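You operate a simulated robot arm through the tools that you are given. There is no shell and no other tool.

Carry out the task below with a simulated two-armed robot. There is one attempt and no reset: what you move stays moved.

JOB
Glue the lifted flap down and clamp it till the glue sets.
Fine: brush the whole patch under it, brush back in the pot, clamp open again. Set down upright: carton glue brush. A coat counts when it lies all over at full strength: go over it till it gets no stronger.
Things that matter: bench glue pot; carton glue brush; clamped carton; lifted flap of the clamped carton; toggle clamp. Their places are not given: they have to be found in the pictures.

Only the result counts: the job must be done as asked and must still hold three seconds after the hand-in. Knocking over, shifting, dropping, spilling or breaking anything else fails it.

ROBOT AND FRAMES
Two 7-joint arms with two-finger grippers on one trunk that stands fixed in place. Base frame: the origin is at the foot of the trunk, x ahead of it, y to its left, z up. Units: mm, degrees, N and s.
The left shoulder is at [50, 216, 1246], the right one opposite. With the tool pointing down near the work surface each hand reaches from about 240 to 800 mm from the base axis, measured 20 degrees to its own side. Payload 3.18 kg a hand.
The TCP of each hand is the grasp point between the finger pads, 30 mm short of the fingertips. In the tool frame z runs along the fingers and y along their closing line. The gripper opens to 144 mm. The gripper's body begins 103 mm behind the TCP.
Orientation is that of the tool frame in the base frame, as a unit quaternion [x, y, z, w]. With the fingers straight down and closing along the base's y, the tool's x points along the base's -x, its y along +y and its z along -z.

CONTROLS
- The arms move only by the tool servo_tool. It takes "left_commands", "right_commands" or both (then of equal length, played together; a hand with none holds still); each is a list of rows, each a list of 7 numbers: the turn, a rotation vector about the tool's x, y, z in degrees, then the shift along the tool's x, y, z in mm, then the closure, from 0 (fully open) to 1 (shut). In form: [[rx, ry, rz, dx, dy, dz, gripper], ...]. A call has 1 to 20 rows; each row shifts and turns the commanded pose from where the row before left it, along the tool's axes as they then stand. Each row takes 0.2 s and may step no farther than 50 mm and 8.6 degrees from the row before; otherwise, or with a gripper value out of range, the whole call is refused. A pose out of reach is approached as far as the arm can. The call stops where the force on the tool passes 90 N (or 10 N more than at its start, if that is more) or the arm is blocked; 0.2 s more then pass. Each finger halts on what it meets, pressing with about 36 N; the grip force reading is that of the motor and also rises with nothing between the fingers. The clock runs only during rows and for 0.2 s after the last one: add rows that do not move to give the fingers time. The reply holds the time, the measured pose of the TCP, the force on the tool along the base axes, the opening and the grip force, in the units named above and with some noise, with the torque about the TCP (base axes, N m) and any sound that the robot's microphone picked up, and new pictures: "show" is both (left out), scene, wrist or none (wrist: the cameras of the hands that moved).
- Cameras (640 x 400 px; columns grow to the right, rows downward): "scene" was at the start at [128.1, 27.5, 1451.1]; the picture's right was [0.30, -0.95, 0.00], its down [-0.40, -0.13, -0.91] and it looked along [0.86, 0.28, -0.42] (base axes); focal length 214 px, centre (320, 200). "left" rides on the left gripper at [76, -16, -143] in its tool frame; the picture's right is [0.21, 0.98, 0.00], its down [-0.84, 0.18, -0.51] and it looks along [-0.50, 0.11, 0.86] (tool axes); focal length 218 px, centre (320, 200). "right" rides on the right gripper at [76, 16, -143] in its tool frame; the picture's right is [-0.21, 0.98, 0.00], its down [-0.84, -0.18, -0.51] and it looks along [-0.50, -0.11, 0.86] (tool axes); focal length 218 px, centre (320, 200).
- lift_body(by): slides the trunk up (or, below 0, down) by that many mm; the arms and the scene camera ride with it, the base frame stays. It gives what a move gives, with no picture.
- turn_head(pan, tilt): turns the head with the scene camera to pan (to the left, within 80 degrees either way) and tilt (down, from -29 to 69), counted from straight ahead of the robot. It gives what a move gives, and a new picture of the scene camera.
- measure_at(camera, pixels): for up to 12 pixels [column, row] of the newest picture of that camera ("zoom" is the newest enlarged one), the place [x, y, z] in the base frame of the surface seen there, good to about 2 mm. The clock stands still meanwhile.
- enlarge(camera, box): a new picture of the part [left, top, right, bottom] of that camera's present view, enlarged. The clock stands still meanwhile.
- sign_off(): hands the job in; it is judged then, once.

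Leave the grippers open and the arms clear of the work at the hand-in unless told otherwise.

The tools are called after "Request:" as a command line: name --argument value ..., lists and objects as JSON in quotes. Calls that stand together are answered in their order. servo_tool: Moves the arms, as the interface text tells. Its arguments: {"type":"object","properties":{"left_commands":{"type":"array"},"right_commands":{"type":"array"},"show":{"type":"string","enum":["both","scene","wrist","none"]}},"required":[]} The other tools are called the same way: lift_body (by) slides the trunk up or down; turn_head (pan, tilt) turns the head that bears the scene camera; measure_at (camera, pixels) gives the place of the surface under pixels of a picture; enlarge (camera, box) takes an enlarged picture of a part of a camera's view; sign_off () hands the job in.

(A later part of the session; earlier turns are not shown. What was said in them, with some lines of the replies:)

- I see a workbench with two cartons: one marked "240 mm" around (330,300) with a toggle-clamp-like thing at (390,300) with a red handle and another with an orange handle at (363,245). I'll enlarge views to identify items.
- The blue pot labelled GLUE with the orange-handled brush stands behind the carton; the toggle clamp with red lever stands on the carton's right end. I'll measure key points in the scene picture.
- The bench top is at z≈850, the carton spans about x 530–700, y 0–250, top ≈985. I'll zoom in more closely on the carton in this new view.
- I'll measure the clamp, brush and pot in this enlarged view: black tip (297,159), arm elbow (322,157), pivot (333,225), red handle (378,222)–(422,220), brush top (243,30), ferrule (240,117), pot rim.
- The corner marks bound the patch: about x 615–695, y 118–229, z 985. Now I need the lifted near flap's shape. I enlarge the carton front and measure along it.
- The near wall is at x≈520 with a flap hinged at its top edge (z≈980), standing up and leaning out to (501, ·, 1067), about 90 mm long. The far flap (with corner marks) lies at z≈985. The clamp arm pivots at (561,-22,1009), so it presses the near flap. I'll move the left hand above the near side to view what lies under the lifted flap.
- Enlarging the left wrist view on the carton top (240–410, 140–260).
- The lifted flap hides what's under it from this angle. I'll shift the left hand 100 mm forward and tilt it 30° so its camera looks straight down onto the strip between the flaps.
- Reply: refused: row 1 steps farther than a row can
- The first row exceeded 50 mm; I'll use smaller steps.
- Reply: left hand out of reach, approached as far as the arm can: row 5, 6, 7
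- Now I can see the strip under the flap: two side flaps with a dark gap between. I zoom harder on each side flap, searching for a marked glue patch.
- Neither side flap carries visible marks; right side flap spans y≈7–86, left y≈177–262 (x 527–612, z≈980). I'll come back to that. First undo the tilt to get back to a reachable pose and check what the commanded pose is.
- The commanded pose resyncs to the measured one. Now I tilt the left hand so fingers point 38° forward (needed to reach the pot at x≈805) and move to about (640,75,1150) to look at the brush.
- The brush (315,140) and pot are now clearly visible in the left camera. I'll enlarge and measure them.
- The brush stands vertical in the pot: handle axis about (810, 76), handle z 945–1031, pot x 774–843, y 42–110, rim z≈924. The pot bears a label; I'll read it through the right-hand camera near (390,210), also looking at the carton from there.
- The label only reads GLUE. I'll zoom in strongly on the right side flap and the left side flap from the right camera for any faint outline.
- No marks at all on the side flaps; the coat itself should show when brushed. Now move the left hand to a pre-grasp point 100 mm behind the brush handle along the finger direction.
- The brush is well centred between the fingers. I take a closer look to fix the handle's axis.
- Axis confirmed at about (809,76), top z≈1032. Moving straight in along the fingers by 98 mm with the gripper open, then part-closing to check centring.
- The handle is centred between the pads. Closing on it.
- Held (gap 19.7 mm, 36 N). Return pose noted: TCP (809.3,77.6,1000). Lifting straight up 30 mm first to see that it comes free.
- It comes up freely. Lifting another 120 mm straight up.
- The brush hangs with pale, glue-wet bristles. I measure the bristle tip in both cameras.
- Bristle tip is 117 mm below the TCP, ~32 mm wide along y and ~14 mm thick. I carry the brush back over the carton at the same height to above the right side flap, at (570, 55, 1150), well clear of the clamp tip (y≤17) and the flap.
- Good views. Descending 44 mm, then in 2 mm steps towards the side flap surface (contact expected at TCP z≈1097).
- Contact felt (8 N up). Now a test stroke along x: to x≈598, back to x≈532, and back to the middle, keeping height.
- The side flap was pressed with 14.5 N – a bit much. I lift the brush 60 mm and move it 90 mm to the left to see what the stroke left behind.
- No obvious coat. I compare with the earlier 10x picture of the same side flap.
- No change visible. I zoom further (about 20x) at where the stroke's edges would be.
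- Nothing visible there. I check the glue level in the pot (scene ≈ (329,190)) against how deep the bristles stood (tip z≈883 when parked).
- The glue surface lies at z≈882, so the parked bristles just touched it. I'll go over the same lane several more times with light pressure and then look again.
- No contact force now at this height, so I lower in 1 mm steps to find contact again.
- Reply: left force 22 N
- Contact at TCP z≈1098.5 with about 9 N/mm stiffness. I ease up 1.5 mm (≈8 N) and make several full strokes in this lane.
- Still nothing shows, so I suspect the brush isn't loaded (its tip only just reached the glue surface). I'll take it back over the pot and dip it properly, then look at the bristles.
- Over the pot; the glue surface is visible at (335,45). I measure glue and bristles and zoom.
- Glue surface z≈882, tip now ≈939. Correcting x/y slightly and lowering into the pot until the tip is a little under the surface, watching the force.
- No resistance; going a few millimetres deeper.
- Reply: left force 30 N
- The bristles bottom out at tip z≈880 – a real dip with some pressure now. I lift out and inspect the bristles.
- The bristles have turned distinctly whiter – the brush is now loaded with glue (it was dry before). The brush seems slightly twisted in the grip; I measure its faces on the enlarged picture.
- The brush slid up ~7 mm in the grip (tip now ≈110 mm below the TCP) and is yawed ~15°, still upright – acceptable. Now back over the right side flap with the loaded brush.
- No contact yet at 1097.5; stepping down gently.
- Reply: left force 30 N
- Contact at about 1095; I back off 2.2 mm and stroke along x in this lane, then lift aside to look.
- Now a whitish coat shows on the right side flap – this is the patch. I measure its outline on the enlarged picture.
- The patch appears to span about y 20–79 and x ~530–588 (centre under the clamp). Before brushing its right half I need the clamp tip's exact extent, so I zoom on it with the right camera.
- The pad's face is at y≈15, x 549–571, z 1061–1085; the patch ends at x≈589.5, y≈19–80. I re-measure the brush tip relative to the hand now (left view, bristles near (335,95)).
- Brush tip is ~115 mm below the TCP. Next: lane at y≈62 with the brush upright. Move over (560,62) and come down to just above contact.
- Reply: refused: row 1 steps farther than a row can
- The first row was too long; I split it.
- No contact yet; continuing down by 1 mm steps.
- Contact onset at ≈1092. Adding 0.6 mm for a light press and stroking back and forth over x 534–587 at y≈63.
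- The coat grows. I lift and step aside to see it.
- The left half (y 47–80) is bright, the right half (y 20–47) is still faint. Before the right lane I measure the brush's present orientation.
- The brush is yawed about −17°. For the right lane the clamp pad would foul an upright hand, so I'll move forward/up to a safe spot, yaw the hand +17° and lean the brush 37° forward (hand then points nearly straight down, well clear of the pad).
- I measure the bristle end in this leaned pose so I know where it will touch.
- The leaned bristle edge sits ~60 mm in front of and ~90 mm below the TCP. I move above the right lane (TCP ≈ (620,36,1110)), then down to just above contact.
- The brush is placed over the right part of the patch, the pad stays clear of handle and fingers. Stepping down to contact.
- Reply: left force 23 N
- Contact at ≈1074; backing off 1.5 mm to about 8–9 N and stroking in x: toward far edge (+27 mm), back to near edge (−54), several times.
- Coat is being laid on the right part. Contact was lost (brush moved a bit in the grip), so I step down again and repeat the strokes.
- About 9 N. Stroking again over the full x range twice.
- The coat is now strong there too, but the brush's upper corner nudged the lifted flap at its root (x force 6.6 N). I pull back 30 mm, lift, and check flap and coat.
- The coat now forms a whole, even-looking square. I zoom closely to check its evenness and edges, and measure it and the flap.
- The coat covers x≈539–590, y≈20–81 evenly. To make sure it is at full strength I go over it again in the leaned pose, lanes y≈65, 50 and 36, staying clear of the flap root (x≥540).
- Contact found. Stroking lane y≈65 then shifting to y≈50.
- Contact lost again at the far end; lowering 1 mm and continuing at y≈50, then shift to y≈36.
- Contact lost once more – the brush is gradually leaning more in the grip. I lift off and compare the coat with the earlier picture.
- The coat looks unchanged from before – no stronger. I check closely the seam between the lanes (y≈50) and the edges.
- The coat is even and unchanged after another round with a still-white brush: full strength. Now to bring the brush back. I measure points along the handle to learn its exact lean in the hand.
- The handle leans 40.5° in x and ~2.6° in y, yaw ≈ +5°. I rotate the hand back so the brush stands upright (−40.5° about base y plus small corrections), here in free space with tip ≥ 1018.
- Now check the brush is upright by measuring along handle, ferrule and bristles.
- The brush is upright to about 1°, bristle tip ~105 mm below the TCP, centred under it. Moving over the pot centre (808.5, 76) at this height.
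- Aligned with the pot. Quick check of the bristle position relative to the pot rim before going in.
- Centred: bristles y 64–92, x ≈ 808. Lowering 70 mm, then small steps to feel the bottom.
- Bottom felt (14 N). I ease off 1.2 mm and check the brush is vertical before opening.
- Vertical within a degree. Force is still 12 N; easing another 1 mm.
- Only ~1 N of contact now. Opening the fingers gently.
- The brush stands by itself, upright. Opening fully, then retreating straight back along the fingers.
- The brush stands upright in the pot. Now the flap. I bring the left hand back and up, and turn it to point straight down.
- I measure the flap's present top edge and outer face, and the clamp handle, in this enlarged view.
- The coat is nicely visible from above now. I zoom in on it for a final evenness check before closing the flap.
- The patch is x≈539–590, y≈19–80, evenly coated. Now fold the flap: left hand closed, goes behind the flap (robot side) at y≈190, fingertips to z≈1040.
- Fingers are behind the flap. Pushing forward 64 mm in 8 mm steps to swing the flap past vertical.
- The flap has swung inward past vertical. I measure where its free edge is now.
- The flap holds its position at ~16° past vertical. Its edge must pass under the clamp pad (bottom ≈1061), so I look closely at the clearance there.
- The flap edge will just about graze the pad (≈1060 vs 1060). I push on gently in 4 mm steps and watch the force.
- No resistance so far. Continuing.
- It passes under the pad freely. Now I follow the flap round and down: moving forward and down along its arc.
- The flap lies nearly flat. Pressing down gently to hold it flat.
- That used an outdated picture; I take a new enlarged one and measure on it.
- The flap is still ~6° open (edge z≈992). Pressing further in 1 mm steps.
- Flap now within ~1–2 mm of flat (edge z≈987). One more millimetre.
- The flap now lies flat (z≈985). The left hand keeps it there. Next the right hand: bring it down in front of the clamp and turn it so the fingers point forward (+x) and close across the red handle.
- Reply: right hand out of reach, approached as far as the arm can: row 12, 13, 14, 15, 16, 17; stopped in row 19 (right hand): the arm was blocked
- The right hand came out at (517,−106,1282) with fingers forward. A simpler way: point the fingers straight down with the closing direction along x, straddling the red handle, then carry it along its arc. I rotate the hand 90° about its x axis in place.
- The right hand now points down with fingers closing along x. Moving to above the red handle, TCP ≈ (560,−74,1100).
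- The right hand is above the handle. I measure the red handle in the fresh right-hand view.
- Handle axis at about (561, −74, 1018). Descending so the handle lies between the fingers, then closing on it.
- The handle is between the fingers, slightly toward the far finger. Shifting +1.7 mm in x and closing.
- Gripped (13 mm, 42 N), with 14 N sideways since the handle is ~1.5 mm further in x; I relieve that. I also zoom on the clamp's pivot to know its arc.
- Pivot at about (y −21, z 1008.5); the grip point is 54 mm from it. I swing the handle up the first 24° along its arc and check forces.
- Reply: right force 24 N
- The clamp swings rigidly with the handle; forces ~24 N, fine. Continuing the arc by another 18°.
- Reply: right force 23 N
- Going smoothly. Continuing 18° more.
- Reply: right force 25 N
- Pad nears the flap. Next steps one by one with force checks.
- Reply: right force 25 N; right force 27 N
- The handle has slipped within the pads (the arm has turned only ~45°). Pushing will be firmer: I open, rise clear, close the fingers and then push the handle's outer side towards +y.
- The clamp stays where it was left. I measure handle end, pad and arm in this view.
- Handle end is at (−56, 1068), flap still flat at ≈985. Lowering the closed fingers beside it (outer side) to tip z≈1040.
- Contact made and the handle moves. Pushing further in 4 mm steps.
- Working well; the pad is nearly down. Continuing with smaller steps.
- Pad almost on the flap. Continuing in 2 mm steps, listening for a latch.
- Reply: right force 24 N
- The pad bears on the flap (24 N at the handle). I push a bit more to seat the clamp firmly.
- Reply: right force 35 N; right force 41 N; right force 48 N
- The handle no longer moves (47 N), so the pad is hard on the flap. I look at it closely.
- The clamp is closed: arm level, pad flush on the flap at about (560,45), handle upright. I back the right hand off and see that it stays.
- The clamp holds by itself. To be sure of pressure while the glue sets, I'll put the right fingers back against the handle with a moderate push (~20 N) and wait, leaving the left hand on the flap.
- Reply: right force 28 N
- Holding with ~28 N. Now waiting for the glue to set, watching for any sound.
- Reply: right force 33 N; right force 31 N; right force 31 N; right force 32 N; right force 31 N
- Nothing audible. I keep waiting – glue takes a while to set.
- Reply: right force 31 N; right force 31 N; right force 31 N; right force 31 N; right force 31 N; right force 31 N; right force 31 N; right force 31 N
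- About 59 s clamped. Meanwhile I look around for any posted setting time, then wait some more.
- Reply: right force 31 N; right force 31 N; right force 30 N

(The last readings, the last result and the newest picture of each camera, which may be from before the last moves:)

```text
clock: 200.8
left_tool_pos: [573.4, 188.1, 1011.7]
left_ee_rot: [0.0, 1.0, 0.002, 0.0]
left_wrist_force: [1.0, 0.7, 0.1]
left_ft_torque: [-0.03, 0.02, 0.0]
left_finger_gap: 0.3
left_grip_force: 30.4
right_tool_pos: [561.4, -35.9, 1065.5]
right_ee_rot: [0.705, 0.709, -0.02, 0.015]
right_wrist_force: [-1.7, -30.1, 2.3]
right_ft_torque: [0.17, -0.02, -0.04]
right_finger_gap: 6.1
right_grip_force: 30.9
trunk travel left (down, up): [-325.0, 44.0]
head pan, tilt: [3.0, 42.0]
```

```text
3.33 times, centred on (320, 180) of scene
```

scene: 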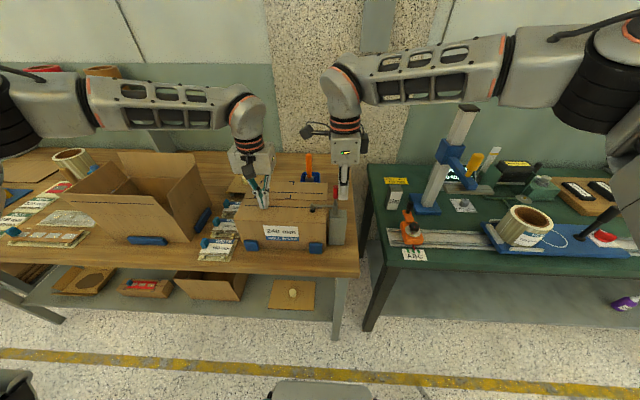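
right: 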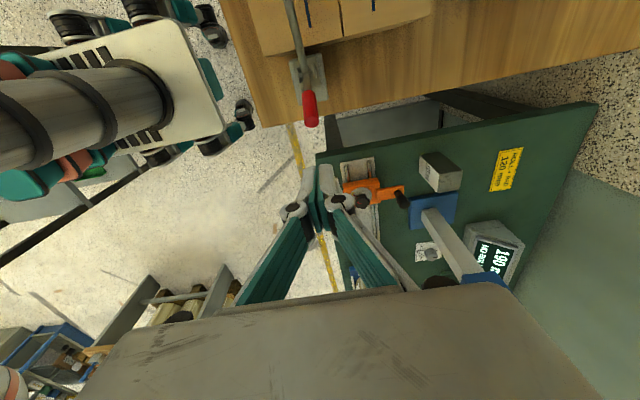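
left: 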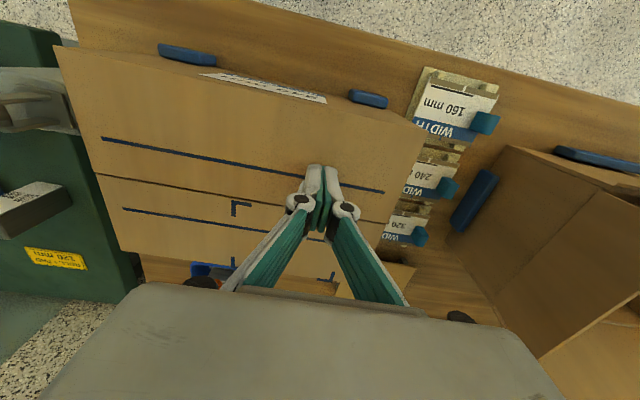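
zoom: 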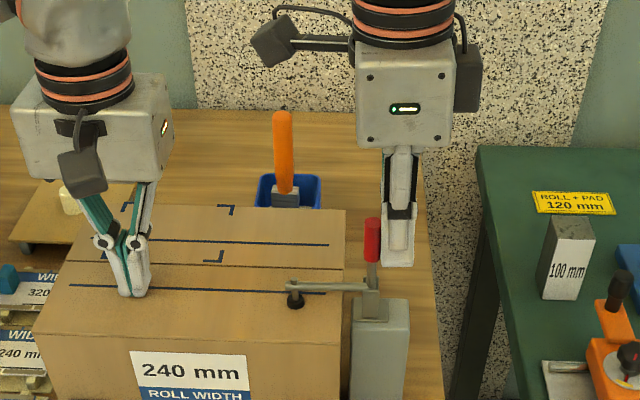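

No setting time posted. Waiting another half minute or so to be safe.

Request:
servo_tool --right_commands '[[0, 0, 0, 0, 0, 0, 1], [0, 0, 0, 0, 0, 0, 1], [0, 0, 0, 0, 0, 0, 1], [0, 0, 0, 0, 0, 0, 1], [0, 0, 0, 0, 0, 0, 1], [0, 0, 0, 0, 0, 0, 1], [0, 0, 0, 0, 0, 0, 1], [0, 0, 0, 0, 0, 0, 1], [0, 0, 0, 0, 0, 0, 1], [0, 0, 0, 0, 0, 0, 1], [0, 0, 0, 0, 0, 0, 1], [0, 0, 0, 0, 0, 0, 1], [0, 0, 0, 0, 0, 0, 1], [0, 0, 0, 0, 0, 0, 1], [0, 0, 0, 0, 0, 0, 1], [0, 0, 0, 0, 0, 0, 1], [0, 0, 0, 0, 0, 0, 1], [0, 0, 0, 0, 0, 0, 1], [0, 0, 0, 0, 0, 0, 1], [0, 0, 0, 0, 0, 0, 1]]' --show "none"

Request:
servo_tool --right_commands '[[0, 0, 0, 0, 0, 0, 1], [0, 0, 0, 0, 0, 0, 1], [0, 0, 0, 0, 0, 0, 1], [0, 0, 0, 0, 0, 0, 1], [0, 0, 0, 0, 0, 0, 1], [0, 0, 0, 0, 0, 0, 1], [0, 0, 0, 0, 0, 0, 1], [0, 0, 0, 0, 0, 0, 1], [0, 0, 0, 0, 0, 0, 1], [0, 0, 0, 0, 0, 0, 1], [0, 0, 0, 0, 0, 0, 1], [0, 0, 0, 0, 0, 0, 1], [0, 0, 0, 0, 0, 0, 1], [0, 0, 0, 0, 0, 0, 1], [0, 0, 0, 0, 0, 0, 1], [0, 0, 0, 0, 0, 0, 1], [0, 0, 0, 0, 0, 0, 1], [0, 0, 0, 0, 0, 0, 1], [0, 0, 0, 0, 0, 0, 1], [0, 0, 0, 0, 0, 0, 1]]' --show "none"

Request:
servo_tool --right_commands '[[0, 0, 0, 0, 0, 0, 1], [0, 0, 0, 0, 0, 0, 1], [0, 0, 0, 0, 0, 0, 1], [0, 0, 0, 0, 0, 0, 1], [0, 0, 0, 0, 0, 0, 1], [0, 0, 0, 0, 0, 0, 1], [0, 0, 0, 0, 0, 0, 1], [0, 0, 0, 0, 0, 0, 1], [0, 0, 0, 0, 0, 0, 1], [0, 0, 0, 0, 0, 0, 1], [0, 0, 0, 0, 0, 0, 1], [0, 0, 0, 0, 0, 0, 1], [0, 0, 0, 0, 0, 0, 1], [0, 0, 0, 0, 0, 0, 1], [0, 0, 0, 0, 0, 0, 1], [0, 0, 0, 0, 0, 0, 1], [0, 0, 0, 0, 0, 0, 1], [0, 0, 0, 0, 0, 0, 1], [0, 0, 0, 0, 0, 0, 1], [0, 0, 0, 0, 0, 0, 1]]' --show "none"

Request:
servo_tool --right_commands '[[0, 0, 0, 0, 0, 0, 1], [0, 0, 0, 0, 0, 0, 1], [0, 0, 0, 0, 0, 0, 1], [0, 0, 0, 0, 0, 0, 1], [0, 0, 0, 0, 0, 0, 1], [0, 0, 0, 0, 0, 0, 1], [0, 0, 0, 0, 0, 0, 1], [0, 0, 0, 0, 0, 0, 1], [0, 0, 0, 0, 0, 0, 1], [0, 0, 0, 0, 0, 0, 1], [0, 0, 0, 0, 0, 0, 1], [0, 0, 0, 0, 0, 0, 1], [0, 0, 0, 0, 0, 0, 1], [0, 0, 0, 0, 0, 0, 1], [0, 0, 0, 0, 0, 0, 1], [0, 0, 0, 0, 0, 0, 1], [0, 0, 0, 0, 0, 0, 1], [0, 0, 0, 0, 0, 0, 1], [0, 0, 0, 0, 0, 0, 1], [0, 0, 0, 0, 0, 0, 1]]' --show "none"

Request:
servo_tool --right_commands '[[0, 0, 0, 0, 0, 0, 1], [0, 0, 0, 0, 0, 0, 1], [0, 0, 0, 0, 0, 0, 1], [0, 0, 0, 0, 0, 0, 1], [0, 0, 0, 0, 0, 0, 1], [0, 0, 0, 0, 0, 0, 1], [0, 0, 0, 0, 0, 0, 1], [0, 0, 0, 0, 0, 0, 1], [0, 0, 0, 0, 0, 0, 1], [0, 0, 0, 0, 0, 0, 1], [0, 0, 0, 0, 0, 0, 1], [0, 0, 0, 0, 0, 0, 1], [0, 0, 0, 0, 0, 0, 1], [0, 0, 0, 0, 0, 0, 1], [0, 0, 0, 0, 0, 0, 1], [0, 0, 0, 0, 0, 0, 1], [0, 0, 0, 0, 0, 0, 1], [0, 0, 0, 0, 0, 0, 1], [0, 0, 0, 0, 0, 0, 1], [0, 0, 0, 0, 0, 0, 1]]' --show "none"

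Request:
servo_tool --right_commands '[[0, 0, 0, 0, 0, 0, 1], [0, 0, 0, 0, 0, 0, 1], [0, 0, 0, 0, 0, 0, 1], [0, 0, 0, 0, 0, 0, 1], [0, 0, 0, 0, 0, 0, 1], [0, 0, 0, 0, 0, 0, 1], [0, 0, 0, 0, 0, 0, 1], [0, 0, 0, 0, 0, 0, 1], [0, 0, 0, 0, 0, 0, 1], [0, 0, 0, 0, 0, 0, 1], [0, 0, 0, 0, 0, 0, 1], [0, 0, 0, 0, 0, 0, 1], [0, 0, 0, 0, 0, 0, 1], [0, 0, 0, 0, 0, 0, 1], [0, 0, 0, 0, 0, 0, 1], [0, 0, 0, 0, 0, 0, 1], [0, 0, 0, 0, 0, 0, 1], [0, 0, 0, 0, 0, 0, 1], [0, 0, 0, 0, 0, 0, 1], [0, 0, 0, 0, 0, 0, 1]]' --show "none"

Request:
servo_tool --right_commands '[[0, 0, 0, 0, 0, 0, 1], [0, 0, 0, 0, 0, 0, 1], [0, 0, 0, 0, 0, 0, 1], [0, 0, 0, 0, 0, 0, 1], [0, 0, 0, 0, 0, 0, 1], [0, 0, 0, 0, 0, 0, 1], [0, 0, 0, 0, 0, 0, 1], [0, 0, 0, 0, 0, 0, 1], [0, 0, 0, 0, 0, 0, 1], [0, 0, 0, 0, 0, 0, 1], [0, 0, 0, 0, 0, 0, 1], [0, 0, 0, 0, 0, 0, 1], [0, 0, 0, 0, 0, 0, 1], [0, 0, 0, 0, 0, 0, 1], [0, 0, 0, 0, 0, 0, 1], [0, 0, 0, 0, 0, 0, 1], [0, 0, 0, 0, 0, 0, 1], [0, 0, 0, 0, 0, 0, 1], [0, 0, 0, 0, 0, 0, 1], [0, 0, 0, 0, 0, 0, 1]]' --show "none"

Request:
servo_tool --right_commands '[[0, 0, 0, 0, 0, 0, 1], [0, 0, 0, 0, 0, 0, 1], [0, 0, 0, 0, 0, 0, 1], [0, 0, 0, 0, 0, 0, 1], [0, 0, 0, 0, 0, 0, 1], [0, 0, 0, 0, 0, 0, 1], [0, 0, 0, 0, 0, 0, 1], [0, 0, 0, 0, 0, 0, 1], [0, 0, 0, 0, 0, 0, 1], [0, 0, 0, 0, 0, 0, 1], [0, 0, 0, 0, 0, 0, 1], [0, 0, 0, 0, 0, 0, 1], [0, 0, 0, 0, 0, 0, 1], [0, 0, 0, 0, 0, 0, 1], [0, 0, 0, 0, 0, 0, 1], [0, 0, 0, 0, 0, 0, 1], [0, 0, 0, 0, 0, 0, 1], [0, 0, 0, 0, 0, 0, 1], [0, 0, 0, 0, 0, 0, 1], [0, 0, 0, 0, 0, 0, 1]]' --show "none"

```text
clock: 205.0
left_tool_pos: [575.4, 189.1, 1012.1]
left_ee_rot: [0.0, 1.0, 0.002, 0.0]
left_wrist_force: [-0.4, -0.3, -0.5]
left_ft_torque: [0.01, 0.0, -0.02]
left_finger_gap: 0.0
left_grip_force: 30.9
right_tool_pos: [562.5, -36.2, 1065.4]
right_ee_rot: [0.704, 0.71, -0.02, 0.015]
right_wrist_force: [-0.8, -31.8, 1.7]
right_ft_torque: [0.18, -0.01, 0.0]
right_finger_gap: 6.1
right_grip_force: 31.0
trunk travel left (down, up): [-325.0, 44.0]
head pan, tilt: [3.0, 42.0]
```

```text
clock: 209.2
left_tool_pos: [574.6, 188.6, 1012.4]
left_ee_rot: [0.0, 1.0, 0.003, 0.0]
left_wrist_force: [-0.3, -0.8, 0.0]
left_ft_torque: [-0.01, 0.04, -0.02]
left_finger_gap: 0.2
left_grip_force: 30.6
right_tool_pos: [562.4, -36.0, 1064.2]
right_ee_rot: [0.705, 0.709, -0.02, 0.014]
right_wrist_force: [-1.8, -31.8, 1.1]
right_ft_torque: [0.18, -0.01, -0.01]
right_finger_gap: 5.9
right_grip_force: 30.8
trunk travel left (down, up): [-325.0, 44.0]
head pan, tilt: [3.0, 42.0]
```

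```text
clock: 213.4
left_tool_pos: [574.4, 188.5, 1012.2]
left_ee_rot: [-0.001, 1.0, 0.003, 0.001]
left_wrist_force: [0.7, 0.0, -0.6]
left_ft_torque: [0.01, -0.01, -0.03]
left_finger_gap: 0.1
left_grip_force: 30.7
right_tool_pos: [562.3, -36.7, 1064.2]
right_ee_rot: [0.705, 0.709, -0.021, 0.014]
right_wrist_force: [-2.8, -30.9, 1.9]
right_ft_torque: [0.13, -0.01, -0.04]
right_finger_gap: 6.0
right_grip_force: 29.7
trunk travel left (down, up): [-325.0, 44.0]
head pan, tilt: [3.0, 42.0]
```

```text
clock: 217.6
left_tool_pos: [574.0, 188.3, 1012.1]
left_ee_rot: [0.0, 1.0, 0.002, 0.001]
left_wrist_force: [0.5, 0.1, 0.6]
left_ft_torque: [0.02, 0.01, 0.01]
left_finger_gap: 0.0
left_grip_force: 30.7
right_tool_pos: [562.3, -37.0, 1066.9]
right_ee_rot: [0.704, 0.709, -0.021, 0.014]
right_wrist_force: [-1.7, -31.5, 1.9]
right_ft_torque: [0.13, -0.02, -0.03]
right_finger_gap: 5.9
right_grip_force: 30.6
trunk travel left (down, up): [-325.0, 44.0]
head pan, tilt: [3.0, 42.0]
```

```text
clock: 221.8
left_tool_pos: [575.9, 188.8, 1011.7]
left_ee_rot: [0.001, 1.0, 0.002, 0.0]
left_wrist_force: [-0.2, 0.2, 0.2]
left_ft_torque: [-0.02, 0.01, 0.0]
left_finger_gap: 0.1
left_grip_force: 30.8
right_tool_pos: [561.8, -37.3, 1066.6]
right_ee_rot: [0.704, 0.709, -0.021, 0.014]
right_wrist_force: [-1.6, -31.8, 1.7]
right_ft_torque: [0.15, 0.0, -0.06]
right_finger_gap: 5.9
right_grip_force: 31.0
trunk travel left (down, up): [-325.0, 44.0]
head pan, tilt: [3.0, 42.0]
```

```text
clock: 226.0
left_tool_pos: [575.6, 189.2, 1011.2]
left_ee_rot: [0.0, 1.0, 0.003, 0.0]
left_wrist_force: [0.7, 1.2, -0.5]
left_ft_torque: [-0.01, 0.0, 0.02]
left_finger_gap: 0.0
left_grip_force: 30.8
right_tool_pos: [561.2, -38.2, 1065.7]
right_ee_rot: [0.705, 0.709, -0.02, 0.014]
right_wrist_force: [-0.9, -31.3, 1.5]
right_ft_torque: [0.18, 0.01, 0.03]
right_finger_gap: 5.9
right_grip_force: 30.8
trunk travel left (down, up): [-325.0, 44.0]
head pan, tilt: [3.0, 42.0]
```

```text
clock: 230.2
left_tool_pos: [575.1, 188.9, 1012.3]
left_ee_rot: [0.0, 1.0, 0.002, 0.0]
left_wrist_force: [0.8, 0.3, -0.3]
left_ft_torque: [-0.01, 0.0, -0.02]
left_finger_gap: 0.0
left_grip_force: 30.6
right_tool_pos: [562.4, -37.4, 1066.1]
right_ee_rot: [0.705, 0.709, -0.021, 0.014]
right_wrist_force: [-2.7, -31.2, 2.3]
right_ft_torque: [0.17, 0.0, 0.02]
right_finger_gap: 5.8
right_grip_force: 31.3
trunk travel left (down, up): [-325.0, 44.0]
head pan, tilt: [3.0, 42.0]
```

```text
clock: 234.4
left_tool_pos: [574.4, 187.8, 1011.7]
left_ee_rot: [0.0, 1.0, 0.003, 0.0]
left_wrist_force: [-0.1, -0.1, -0.9]
left_ft_torque: [0.01, -0.02, 0.03]
left_finger_gap: 0.0
left_grip_force: 30.6
right_tool_pos: [562.4, -37.5, 1066.2]
right_ee_rot: [0.705, 0.709, -0.02, 0.015]
right_wrist_force: [-2.0, -30.7, 0.9]
right_ft_torque: [0.14, -0.04, -0.02]
right_finger_gap: 5.9
right_grip_force: 30.0
trunk travel left (down, up): [-325.0, 44.0]
head pan, tilt: [3.0, 42.0]
```

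About 95 s clamped. First I take the left hand off the flap, up and away to the left, while the clamp still holds.

Request:
servo_tool --left_commands '[[0, 0, 0, 0, 0, -10, 1], [0, 0, 0, 0, 0, -30, 1], [0, 0, 0, 0, 0, -45, 1], [0, 0, 0, 0, 0, -45, 1], [0, 0, 0, 20, 25, -30, 1], [0, 0, 0, 30, 30, 0, 0.6], [0, 0, 0, 30, 30, 0, 0.2], [0, 0, 0, 30, 30, 0, 0], [0, 0, 0, 0, 0, 0, 0]]' --show "both"

Request:
enlarge --camera "scene" --box '[230, 160, 370, 260]'

```text
clock: 236.4
left_tool_pos: [465.5, 302.5, 1172.7]
left_ee_rot: [0.001, 1.0, 0.002, 0.0]
left_wrist_force: [-0.5, 1.0, 0.3]
left_ft_torque: [-0.01, -0.02, 0.02]
left_finger_gap: 143.9
left_grip_force: 0.0
right_tool_pos: [561.5, -36.1, 1066.1]
right_ee_rot: [0.705, 0.709, -0.021, 0.014]
right_wrist_force: [-0.6, -33.5, 0.9]
right_ft_torque: [0.19, 0.24, -0.06]
right_finger_gap: 5.9
right_grip_force: 30.6
trunk travel left (down, up): [-325.0, 44.0]
head pan, tilt: [3.0, 42.0]
```

scene: 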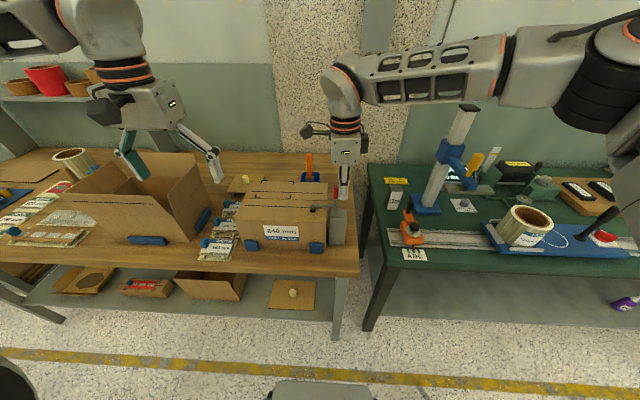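
left: 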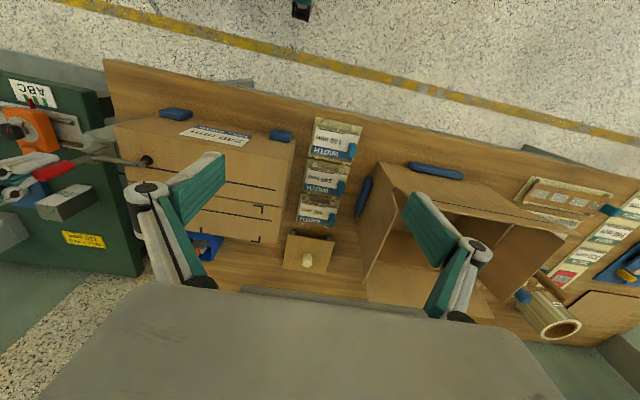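

```text
4.00 times, centred on (300, 210) of scene
```

zoom: 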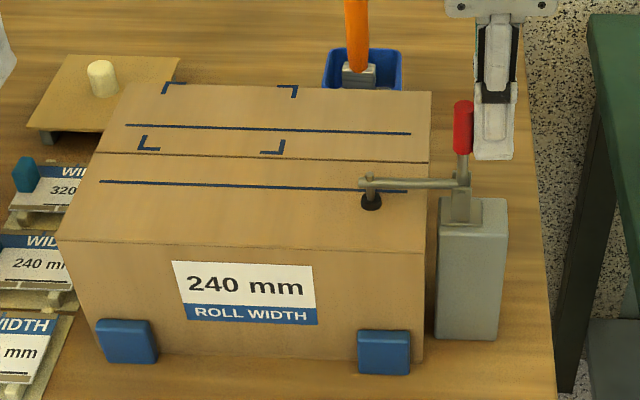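

The flap lies flat under the clamp. Now the right hand goes round over the handle to its inner (+y) side to push it open.

Request:
servo_tool --right_commands '[[0, 0, 0, -10, 0, 0, 1], [0, 0, 0, -20, 0, 0, 1], [0, 0, 0, 0, 0, -35, 1], [0, 0, 0, 0, 0, -35, 1], [0, 0, 0, 40, 0, 0, 1], [0, 0, 0, 42, 0, 0, 1], [0, 0, 0, 0, 0, 30, 1], [0, 0, 0, 0, 0, 25, 1], [0, 0, 0, 0, 0, 0, 1]]' --show "both"

Request:
enlarge --camera "scene" --box '[300, 165, 380, 235]'

```text
clock: 238.4
left_tool_pos: [466.1, 305.2, 1171.8]
left_ee_rot: [0.0, 1.0, 0.001, 0.0]
left_wrist_force: [0.1, 0.5, -0.4]
left_ft_torque: [0.0, -0.04, -0.01]
left_finger_gap: 143.9
left_grip_force: 0.0
right_tool_pos: [562.5, 20.0, 1077.7]
right_ee_rot: [0.704, 0.71, -0.02, 0.015]
right_wrist_force: [0.2, -0.3, 0.9]
right_ft_torque: [-0.01, 0.0, 0.02]
right_finger_gap: 0.2
right_grip_force: 30.6
trunk travel left (down, up): [-325.0, 44.0]
head pan, tilt: [3.0, 42.0]
```

scene: 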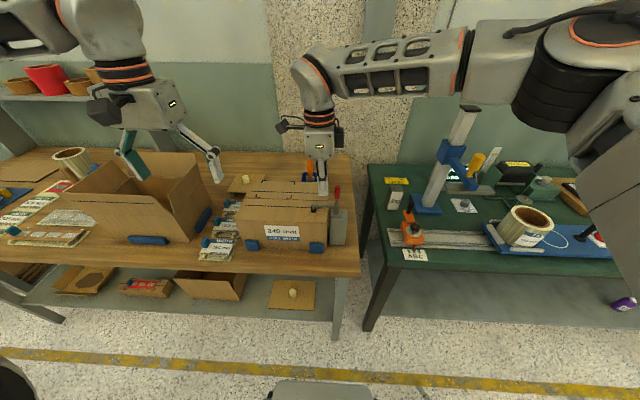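
right: 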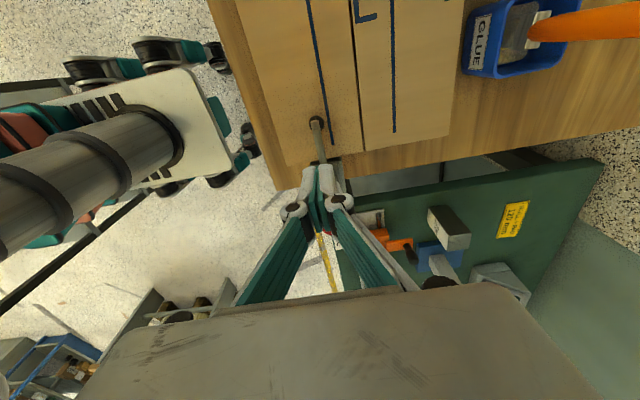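

```text
5.71 times, centred on (340, 200) of scene
```

zoom: 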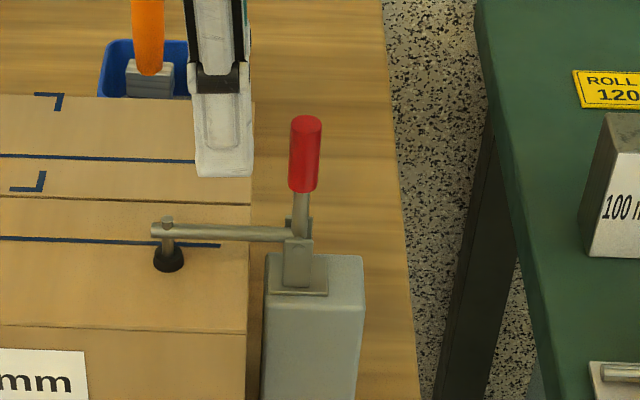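

Pushing the handle outward (−y) in steps.

Request:
servo_tool --right_commands '[[0, 0, 0, -8, 0, 0, 1], [0, 0, 0, -8, 0, 0, 1], [0, 0, 0, -5, 0, 0, 1], [0, 0, 0, -4, 0, 0, 1], [0, 0, 0, 0, 0, 0, 1]]' --show "none"

Request:
servo_tool --right_commands '[[0, 0, 0, -4, 0, 0, 1], [0, 0, 0, -4, 0, 0, 1], [0, 0, 0, -4, 0, 0, 1], [0, 0, 0, 0, 0, 0, 1]]' --show "none"

Request:
enlarge --camera "scene" --box '[300, 165, 380, 235]'

```text
clock: 239.6
left_tool_pos: [465.2, 306.0, 1172.1]
left_ee_rot: [-0.001, 1.0, 0.002, 0.0]
left_wrist_force: [-0.3, -0.6, 0.1]
left_ft_torque: [0.03, -0.03, 0.0]
left_finger_gap: 144.0
left_grip_force: 0.0
right_tool_pos: [561.5, -5.9, 1079.4]
right_ee_rot: [0.704, 0.71, -0.022, 0.016]
right_wrist_force: [-0.3, 2.2, 0.1]
right_ft_torque: [0.06, -0.01, 0.02]
right_finger_gap: 0.0
right_grip_force: 30.8
trunk travel left (down, up): [-325.0, 44.0]
head pan, tilt: [3.0, 42.0]
```

```text
clock: 240.6
left_tool_pos: [466.6, 305.6, 1171.6]
left_ee_rot: [-0.001, 1.0, 0.001, -0.001]
left_wrist_force: [0.1, -0.3, 0.1]
left_ft_torque: [0.0, 0.01, 0.05]
left_finger_gap: 143.8
left_grip_force: 0.0
right_tool_pos: [562.0, -19.0, 1080.9]
right_ee_rot: [0.704, 0.71, -0.021, 0.015]
right_wrist_force: [-0.8, 0.4, 0.0]
right_ft_torque: [-0.01, 0.02, 0.03]
right_finger_gap: 0.4
right_grip_force: 30.2
trunk travel left (down, up): [-325.0, 44.0]
head pan, tilt: [3.0, 42.0]
```

```text
5.71 times, centred on (340, 200) of scene
```

zoom: 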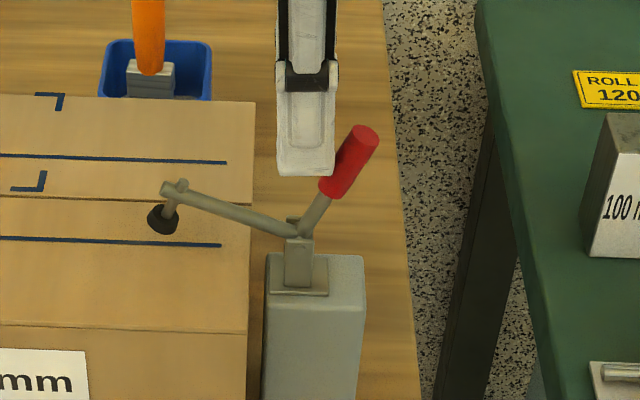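

The clamp opens and the flap stays down. Continuing outward.

Request:
servo_tool --right_commands '[[0, 0, 0, -4, 0, 0, 1], [0, 0, 0, -4, 0, 0, 1], [0, 0, 0, -4, 0, 0, 1], [0, 0, 0, -4, 0, 2, 1], [0, 0, 0, -4, 0, 2, 1], [0, 0, 0, 0, 0, 0, 1]]' --show "none"

Request:
enlarge --camera "scene" --box '[300, 165, 380, 235]'

Request:
measure_at --camera "zoom" --pixels '[[345, 180], [370, 160], [320, 210], [300, 230], [200, 190], [180, 190], [170, 210], [100, 230], [200, 260], [100, 120]]'

```text
clock: 242.0
left_tool_pos: [466.3, 306.0, 1172.2]
left_ee_rot: [0.0, 1.0, 0.001, -0.001]
left_wrist_force: [-0.3, -0.8, 0.0]
left_ft_torque: [-0.03, 0.0, -0.01]
left_finger_gap: 143.9
left_grip_force: 0.1
right_tool_pos: [561.1, -38.8, 1077.9]
right_ee_rot: [0.704, 0.71, -0.022, 0.016]
right_wrist_force: [-0.9, 0.4, 0.9]
right_ft_torque: [0.03, 0.01, -0.03]
right_finger_gap: 0.0
right_grip_force: 30.6
trunk travel left (down, up): [-325.0, 44.0]
head pan, tilt: [3.0, 42.0]
```

```text
5.71 times, centred on (340, 200) of scene
```

zoom: 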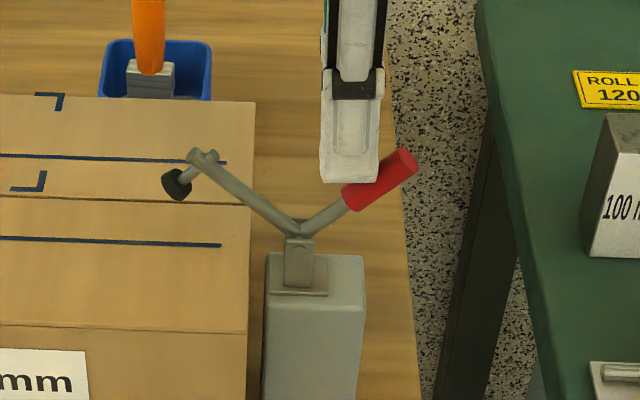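

```text
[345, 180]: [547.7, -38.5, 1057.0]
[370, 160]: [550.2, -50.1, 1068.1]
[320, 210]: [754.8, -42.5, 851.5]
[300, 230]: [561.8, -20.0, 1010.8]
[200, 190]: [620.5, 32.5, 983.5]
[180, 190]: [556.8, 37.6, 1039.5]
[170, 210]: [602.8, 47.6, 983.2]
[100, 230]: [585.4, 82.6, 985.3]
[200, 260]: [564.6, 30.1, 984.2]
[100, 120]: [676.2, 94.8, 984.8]
```

Handle at ~45°. Now I rise, move over the handle and press it down to the open position.

Request:
servo_tool --right_commands '[[0, 0, 0, 0, 0, -26, 1], [0, 0, 0, -28, 0, 0, 1], [0, 0, 0, 0, 0, 8, 1], [0, 0, 0, 0, 0, 6, 1], [0, 0, 0, 0, 0, 6, 1], [0, 0, 0, 0, 0, 5, 1], [0, 0, 0, 0, 0, 5, 1], [0, 0, 0, 0, 0, 0, 1]]' --show "none"

Request:
enlarge --camera "scene" --box '[300, 165, 380, 235]'

```text
clock: 243.8
left_tool_pos: [465.8, 305.1, 1171.9]
left_ee_rot: [-0.001, 1.0, 0.001, 0.0]
left_wrist_force: [0.7, -0.4, 0.0]
left_ft_torque: [-0.04, 0.01, -0.01]
left_finger_gap: 144.0
left_grip_force: 0.1
right_tool_pos: [563.2, -65.4, 1075.1]
right_ee_rot: [0.704, 0.71, -0.021, 0.015]
right_wrist_force: [-0.2, 0.8, -0.2]
right_ft_torque: [0.0, 0.02, -0.04]
right_finger_gap: 0.3
right_grip_force: 30.3
trunk travel left (down, up): [-325.0, 44.0]
head pan, tilt: [3.0, 42.0]
```

```text
5.71 times, centred on (340, 200) of scene
```

zoom: 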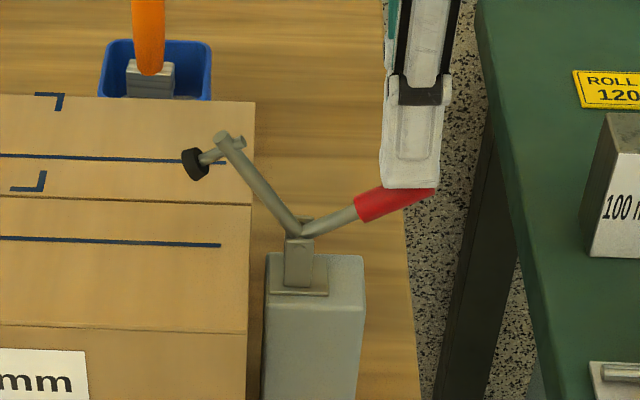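

Continuing downwards until it meets its open stop.

Request:
servo_tool --right_commands '[[0, 0, 0, 0, 0, 5, 1], [0, 0, 0, 0, 0, 5, 1], [0, 0, 0, 0, 0, 4, 1], [0, 0, 0, 0, 0, 0, 1]]' --show "none"

Request:
servo_tool --right_commands '[[0, 0, 0, 0, 0, 3, 1], [0, 0, 0, 0, 0, 2, 1], [0, 0, 0, 0, 0, 0, 1]]' --show "none"

Request:
enlarge --camera "scene" --box '[300, 165, 380, 235]'

```text
clock: 244.8
left_tool_pos: [466.3, 306.0, 1171.4]
left_ee_rot: [0.0, 1.0, 0.001, 0.0]
left_wrist_force: [0.1, 0.0, 0.0]
left_ft_torque: [0.01, 0.0, 0.01]
left_finger_gap: 144.0
left_grip_force: 0.0
right_tool_pos: [562.1, -66.3, 1060.6]
right_ee_rot: [0.703, 0.711, -0.021, 0.015]
right_wrist_force: [0.7, -0.5, 0.2]
right_ft_torque: [0.0, -0.01, -0.02]
right_finger_gap: 0.0
right_grip_force: 30.7
trunk travel left (down, up): [-325.0, 44.0]
head pan, tilt: [3.0, 42.0]
```

```text
clock: 245.6
left_tool_pos: [465.9, 306.5, 1171.3]
left_ee_rot: [0.0, 1.0, 0.001, -0.001]
left_wrist_force: [0.2, 0.4, -0.2]
left_ft_torque: [0.02, 0.01, -0.03]
left_finger_gap: 144.2
left_grip_force: 0.0
right_tool_pos: [562.8, -66.4, 1055.5]
right_ee_rot: [0.704, 0.71, -0.021, 0.015]
right_wrist_force: [0.3, -0.7, 0.9]
right_ft_torque: [0.0, 0.01, 0.01]
right_finger_gap: 0.0
right_grip_force: 30.8
trunk travel left (down, up): [-325.0, 44.0]
head pan, tilt: [3.0, 42.0]
```

```text
5.71 times, centred on (340, 200) of scene
```

zoom: 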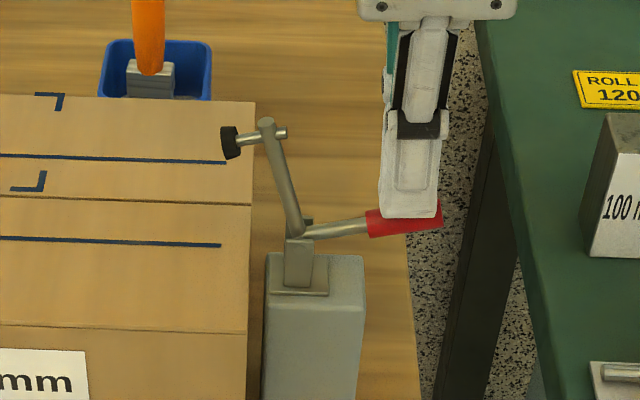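

Nearly fully open; a few millimetres more.

Request:
servo_tool --right_commands '[[0, 0, 0, 0, 0, 2, 1], [0, 0, 0, 0, 0, 2, 1], [0, 0, 0, 0, 0, 0, 1]]' --show "none"

Request:
servo_tool --right_commands '[[0, 0, 0, 0, 0, 1.5, 1], [0, 0, 0, 0, 0, 0, 1]]' --show "none"

Request:
enlarge --camera "scene" --box '[300, 165, 380, 235]'

Request:
measure_at --camera "zoom" --pixels '[[230, 142], [226, 140], [268, 125], [280, 170], [297, 230], [340, 228], [375, 225], [395, 228], [435, 222], [230, 155]]'

```text
clock: 246.4
left_tool_pos: [466.7, 306.4, 1170.9]
left_ee_rot: [0.001, 1.0, 0.0, 0.0]
left_wrist_force: [0.3, 0.1, 0.0]
left_ft_torque: [-0.03, -0.03, 0.0]
left_finger_gap: 143.9
left_grip_force: 0.1
right_tool_pos: [563.2, -67.5, 1051.7]
right_ee_rot: [0.704, 0.71, -0.021, 0.014]
right_wrist_force: [-0.4, 0.5, -0.1]
right_ft_torque: [0.01, -0.01, -0.01]
right_finger_gap: 0.0
right_grip_force: 30.3
trunk travel left (down, up): [-325.0, 44.0]
head pan, tilt: [3.0, 42.0]
```

```text
clock: 247.0
left_tool_pos: [465.7, 305.4, 1171.3]
left_ee_rot: [0.0, 1.0, 0.001, 0.0]
left_wrist_force: [1.0, 0.5, 0.7]
left_ft_torque: [0.02, 0.0, 0.01]
left_finger_gap: 144.0
left_grip_force: 0.1
right_tool_pos: [561.5, -67.7, 1050.8]
right_ee_rot: [0.704, 0.71, -0.02, 0.015]
right_wrist_force: [-0.2, -0.4, 0.0]
right_ft_torque: [-0.02, 0.01, -0.02]
right_finger_gap: 0.0
right_grip_force: 30.7
trunk travel left (down, up): [-325.0, 44.0]
head pan, tilt: [3.0, 42.0]
```

```text
5.71 times, centred on (340, 200) of scene
```

zoom: 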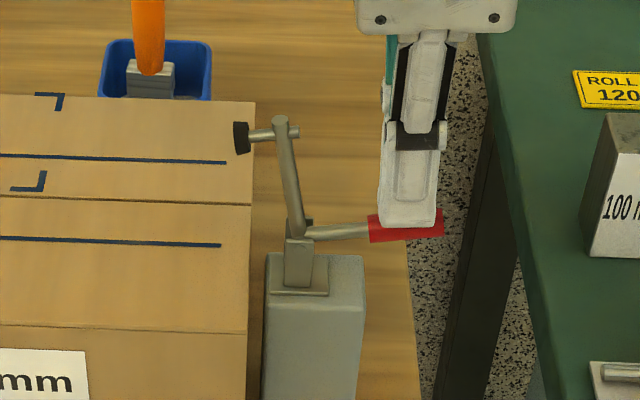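

```text
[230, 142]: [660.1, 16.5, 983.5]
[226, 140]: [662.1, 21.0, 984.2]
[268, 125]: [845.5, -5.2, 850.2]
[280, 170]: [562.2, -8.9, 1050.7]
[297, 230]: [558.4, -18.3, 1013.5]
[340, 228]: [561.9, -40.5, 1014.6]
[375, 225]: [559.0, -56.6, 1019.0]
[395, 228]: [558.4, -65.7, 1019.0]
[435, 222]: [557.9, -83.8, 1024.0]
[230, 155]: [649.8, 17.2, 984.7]
```

The handle is back at its starting angle (end at (−84,1024), as at the start). I withdraw the right hand upwards and away, opening the gripper.

Request:
servo_tool --right_commands '[[0, 0, 0, 0, 0, -20, 1], [0, 0, 0, 0, 0, -40, 1], [0, 0, 0, 0, 0, -40, 1], [0, 0, 0, -25, -20, -30, 1], [0, 0, 0, -25, -30, -20, 0.5], [0, 0, 0, -25, -30, -20, 0], [0, 0, 0, -20, -30, -20, 0], [0, 0, 0, 0, 0, 0, 0]]' --show "both"

Request:
enlarge --camera "scene" --box '[220, 140, 380, 260]'

Request:
measure_at --camera "zoom" --pixels '[[150, 200], [250, 215], [350, 225], [180, 225], [340, 250], [280, 160], [320, 110], [355, 130], [330, 60], [328, 100], [420, 180], [470, 230]]'

```text
clock: 248.8
left_tool_pos: [467.1, 305.6, 1170.9]
left_ee_rot: [0.001, 1.0, 0.001, -0.001]
left_wrist_force: [-0.6, -0.7, 0.1]
left_ft_torque: [0.0, 0.05, 0.01]
left_finger_gap: 144.2
left_grip_force: 0.1
right_tool_pos: [454.2, -153.6, 1246.5]
right_ee_rot: [0.703, 0.71, -0.022, 0.016]
right_wrist_force: [-0.3, -1.1, -0.2]
right_ft_torque: [0.01, 0.02, 0.04]
right_finger_gap: 143.9
right_grip_force: 0.1
trunk travel left (down, up): [-325.0, 44.0]
head pan, tilt: [3.0, 42.0]
```

scene: 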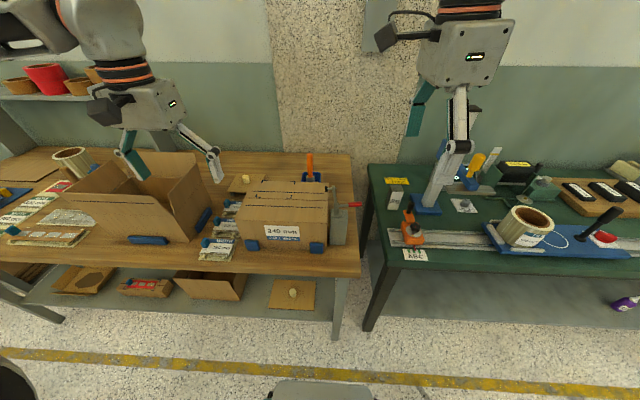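
right: 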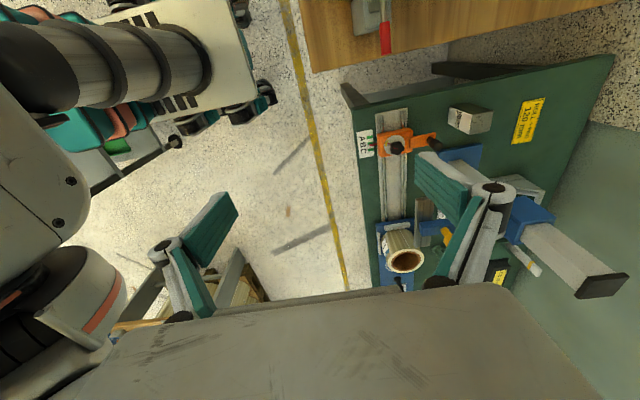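

```text
3.33 times, centred on (300, 200) of scene
```

zoom: 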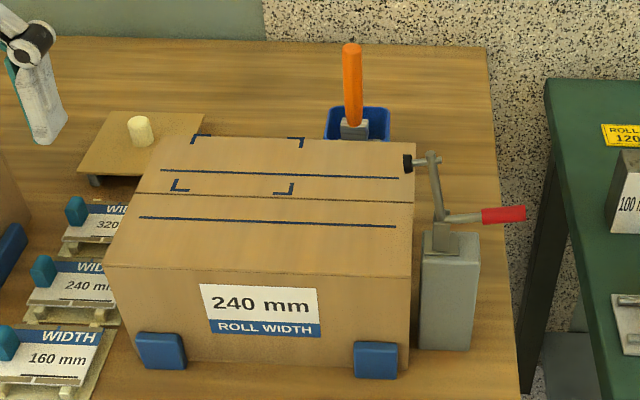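

```text
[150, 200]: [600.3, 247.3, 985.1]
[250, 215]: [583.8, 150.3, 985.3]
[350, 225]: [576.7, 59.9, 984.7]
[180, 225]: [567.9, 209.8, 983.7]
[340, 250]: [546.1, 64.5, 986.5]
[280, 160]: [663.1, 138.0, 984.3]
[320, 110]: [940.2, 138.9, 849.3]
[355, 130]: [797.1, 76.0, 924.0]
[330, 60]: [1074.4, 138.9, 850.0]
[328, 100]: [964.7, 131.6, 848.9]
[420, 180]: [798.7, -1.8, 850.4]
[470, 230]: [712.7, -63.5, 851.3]
```

Flap flat at z≈985, clamp open as at the start, brush upright in the pot. I move both arms further clear and take a last look.

Request:
servo_tool --left_commands '[[0, 0, 0, 20, -10, -35, 0], [0, 0, 0, 30, -15, -35, 0], [0, 0, 0, 30, -15, -30, 0], [0, 0, 0, 30, -15, -30, 0], [0, 0, 0, 0, 0, 0, 0]]' --right_commands '[[0, 0, 0, 0, 0, -35, 0], [0, 0, 0, 0, 0, -35, 0], [0, 0, 0, 0, 0, -20, 0], [0, 0, 0, 0, 0, 0, 0], [0, 0, 0, 0, 0, 0, 0]]' --show "both"

Request:
enlarge --camera "scene" --box '[220, 140, 380, 260]'

Request:
measure_at --camera "zoom" --pixels '[[352, 50], [352, 75], [353, 100], [354, 120], [355, 132], [405, 163], [435, 158], [520, 212], [250, 215], [140, 210], [400, 240], [220, 196]]'

```text
clock: 250.0
left_tool_pos: [356.2, 252.9, 1300.3]
left_ee_rot: [0.001, 1.0, 0.001, 0.0]
left_wrist_force: [0.2, 0.2, 0.0]
left_ft_torque: [-0.05, 0.06, -0.05]
left_finger_gap: 144.2
left_grip_force: 0.1
right_tool_pos: [455.0, -147.3, 1334.3]
right_ee_rot: [0.704, 0.71, -0.022, 0.015]
right_wrist_force: [0.3, 0.3, 0.4]
right_ft_torque: [0.01, 0.03, 0.0]
right_finger_gap: 144.1
right_grip_force: 0.1
trunk travel left (down, up): [-325.0, 44.0]
head pan, tilt: [3.0, 42.0]
```

scene: 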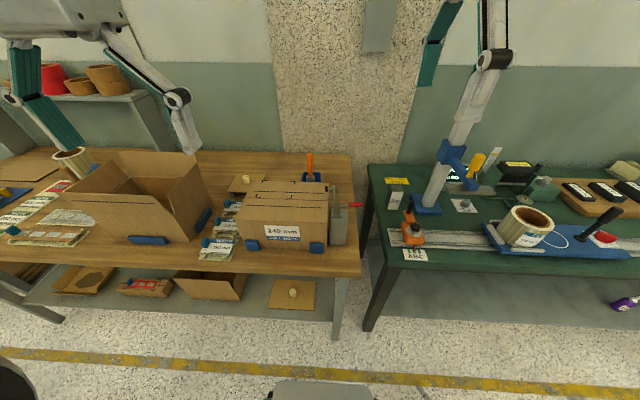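
right: 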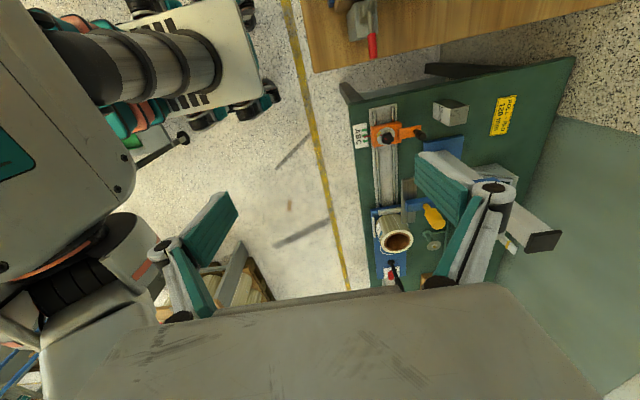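
left: 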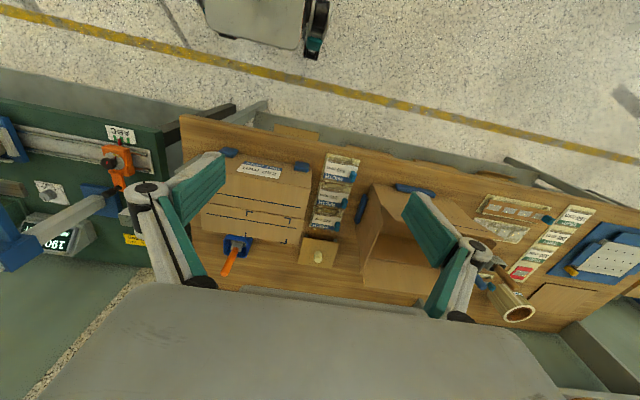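

```text
3.33 times, centred on (300, 200) of scene
```

zoom: 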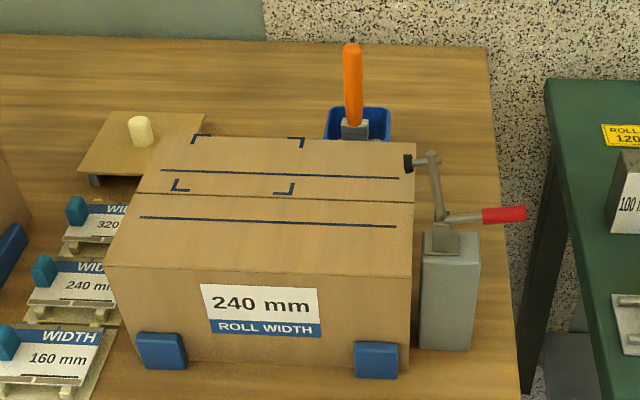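

```text
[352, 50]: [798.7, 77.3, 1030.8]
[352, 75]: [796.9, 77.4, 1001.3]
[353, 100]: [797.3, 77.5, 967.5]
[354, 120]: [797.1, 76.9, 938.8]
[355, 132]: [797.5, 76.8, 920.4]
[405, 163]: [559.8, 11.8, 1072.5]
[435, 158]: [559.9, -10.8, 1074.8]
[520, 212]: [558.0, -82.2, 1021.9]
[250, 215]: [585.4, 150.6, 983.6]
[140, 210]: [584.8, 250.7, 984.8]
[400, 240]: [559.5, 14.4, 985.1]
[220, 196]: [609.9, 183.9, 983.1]
```

Everything checks out in the last pictures:

- **Flap:** flat at z≈985 along its whole width.
- **Clamp:** open, with the pad at (560,12,1072) as at the start.
- **Brush:** upright in the pot.
- **Robot:** both grippers open and both arms clear of the work.

I have no direct sign that the glue has set. It was clamped for about 95 s, and the flap stayed flat once the clamp was opened. I'm handing the job in.

Request:
sign_off

```text
The job is handed in.
```

I glued the lifted flap down, clamped it for about 95 seconds, opened the clamp again and handed the job in. I had no direct sign that the glue had set. No setting time was posted, but the flap stayed flat after the clamp came off.

- **Coat:** the glue patch was an unmarked area of about 50 × 60 mm on the right side flap. I brushed it until another full pass with a still-wet brush made no visible difference. My first passes there laid no glue, because the brush was dry until I dipped it.
- **Brush:** it is back in the pot, standing upright.
- **Clamp:** it is open again, with the handle and pad back where they started.
- **Flap:** it lies flat across its whole width, level with the flap beside it. While I was brushing, the brush nudged the flap outward once, before it was folded down.
- **Robot:** both grippers are open and both arms are clear of the work. Nothing else was knocked over or moved as far as the pictures show.
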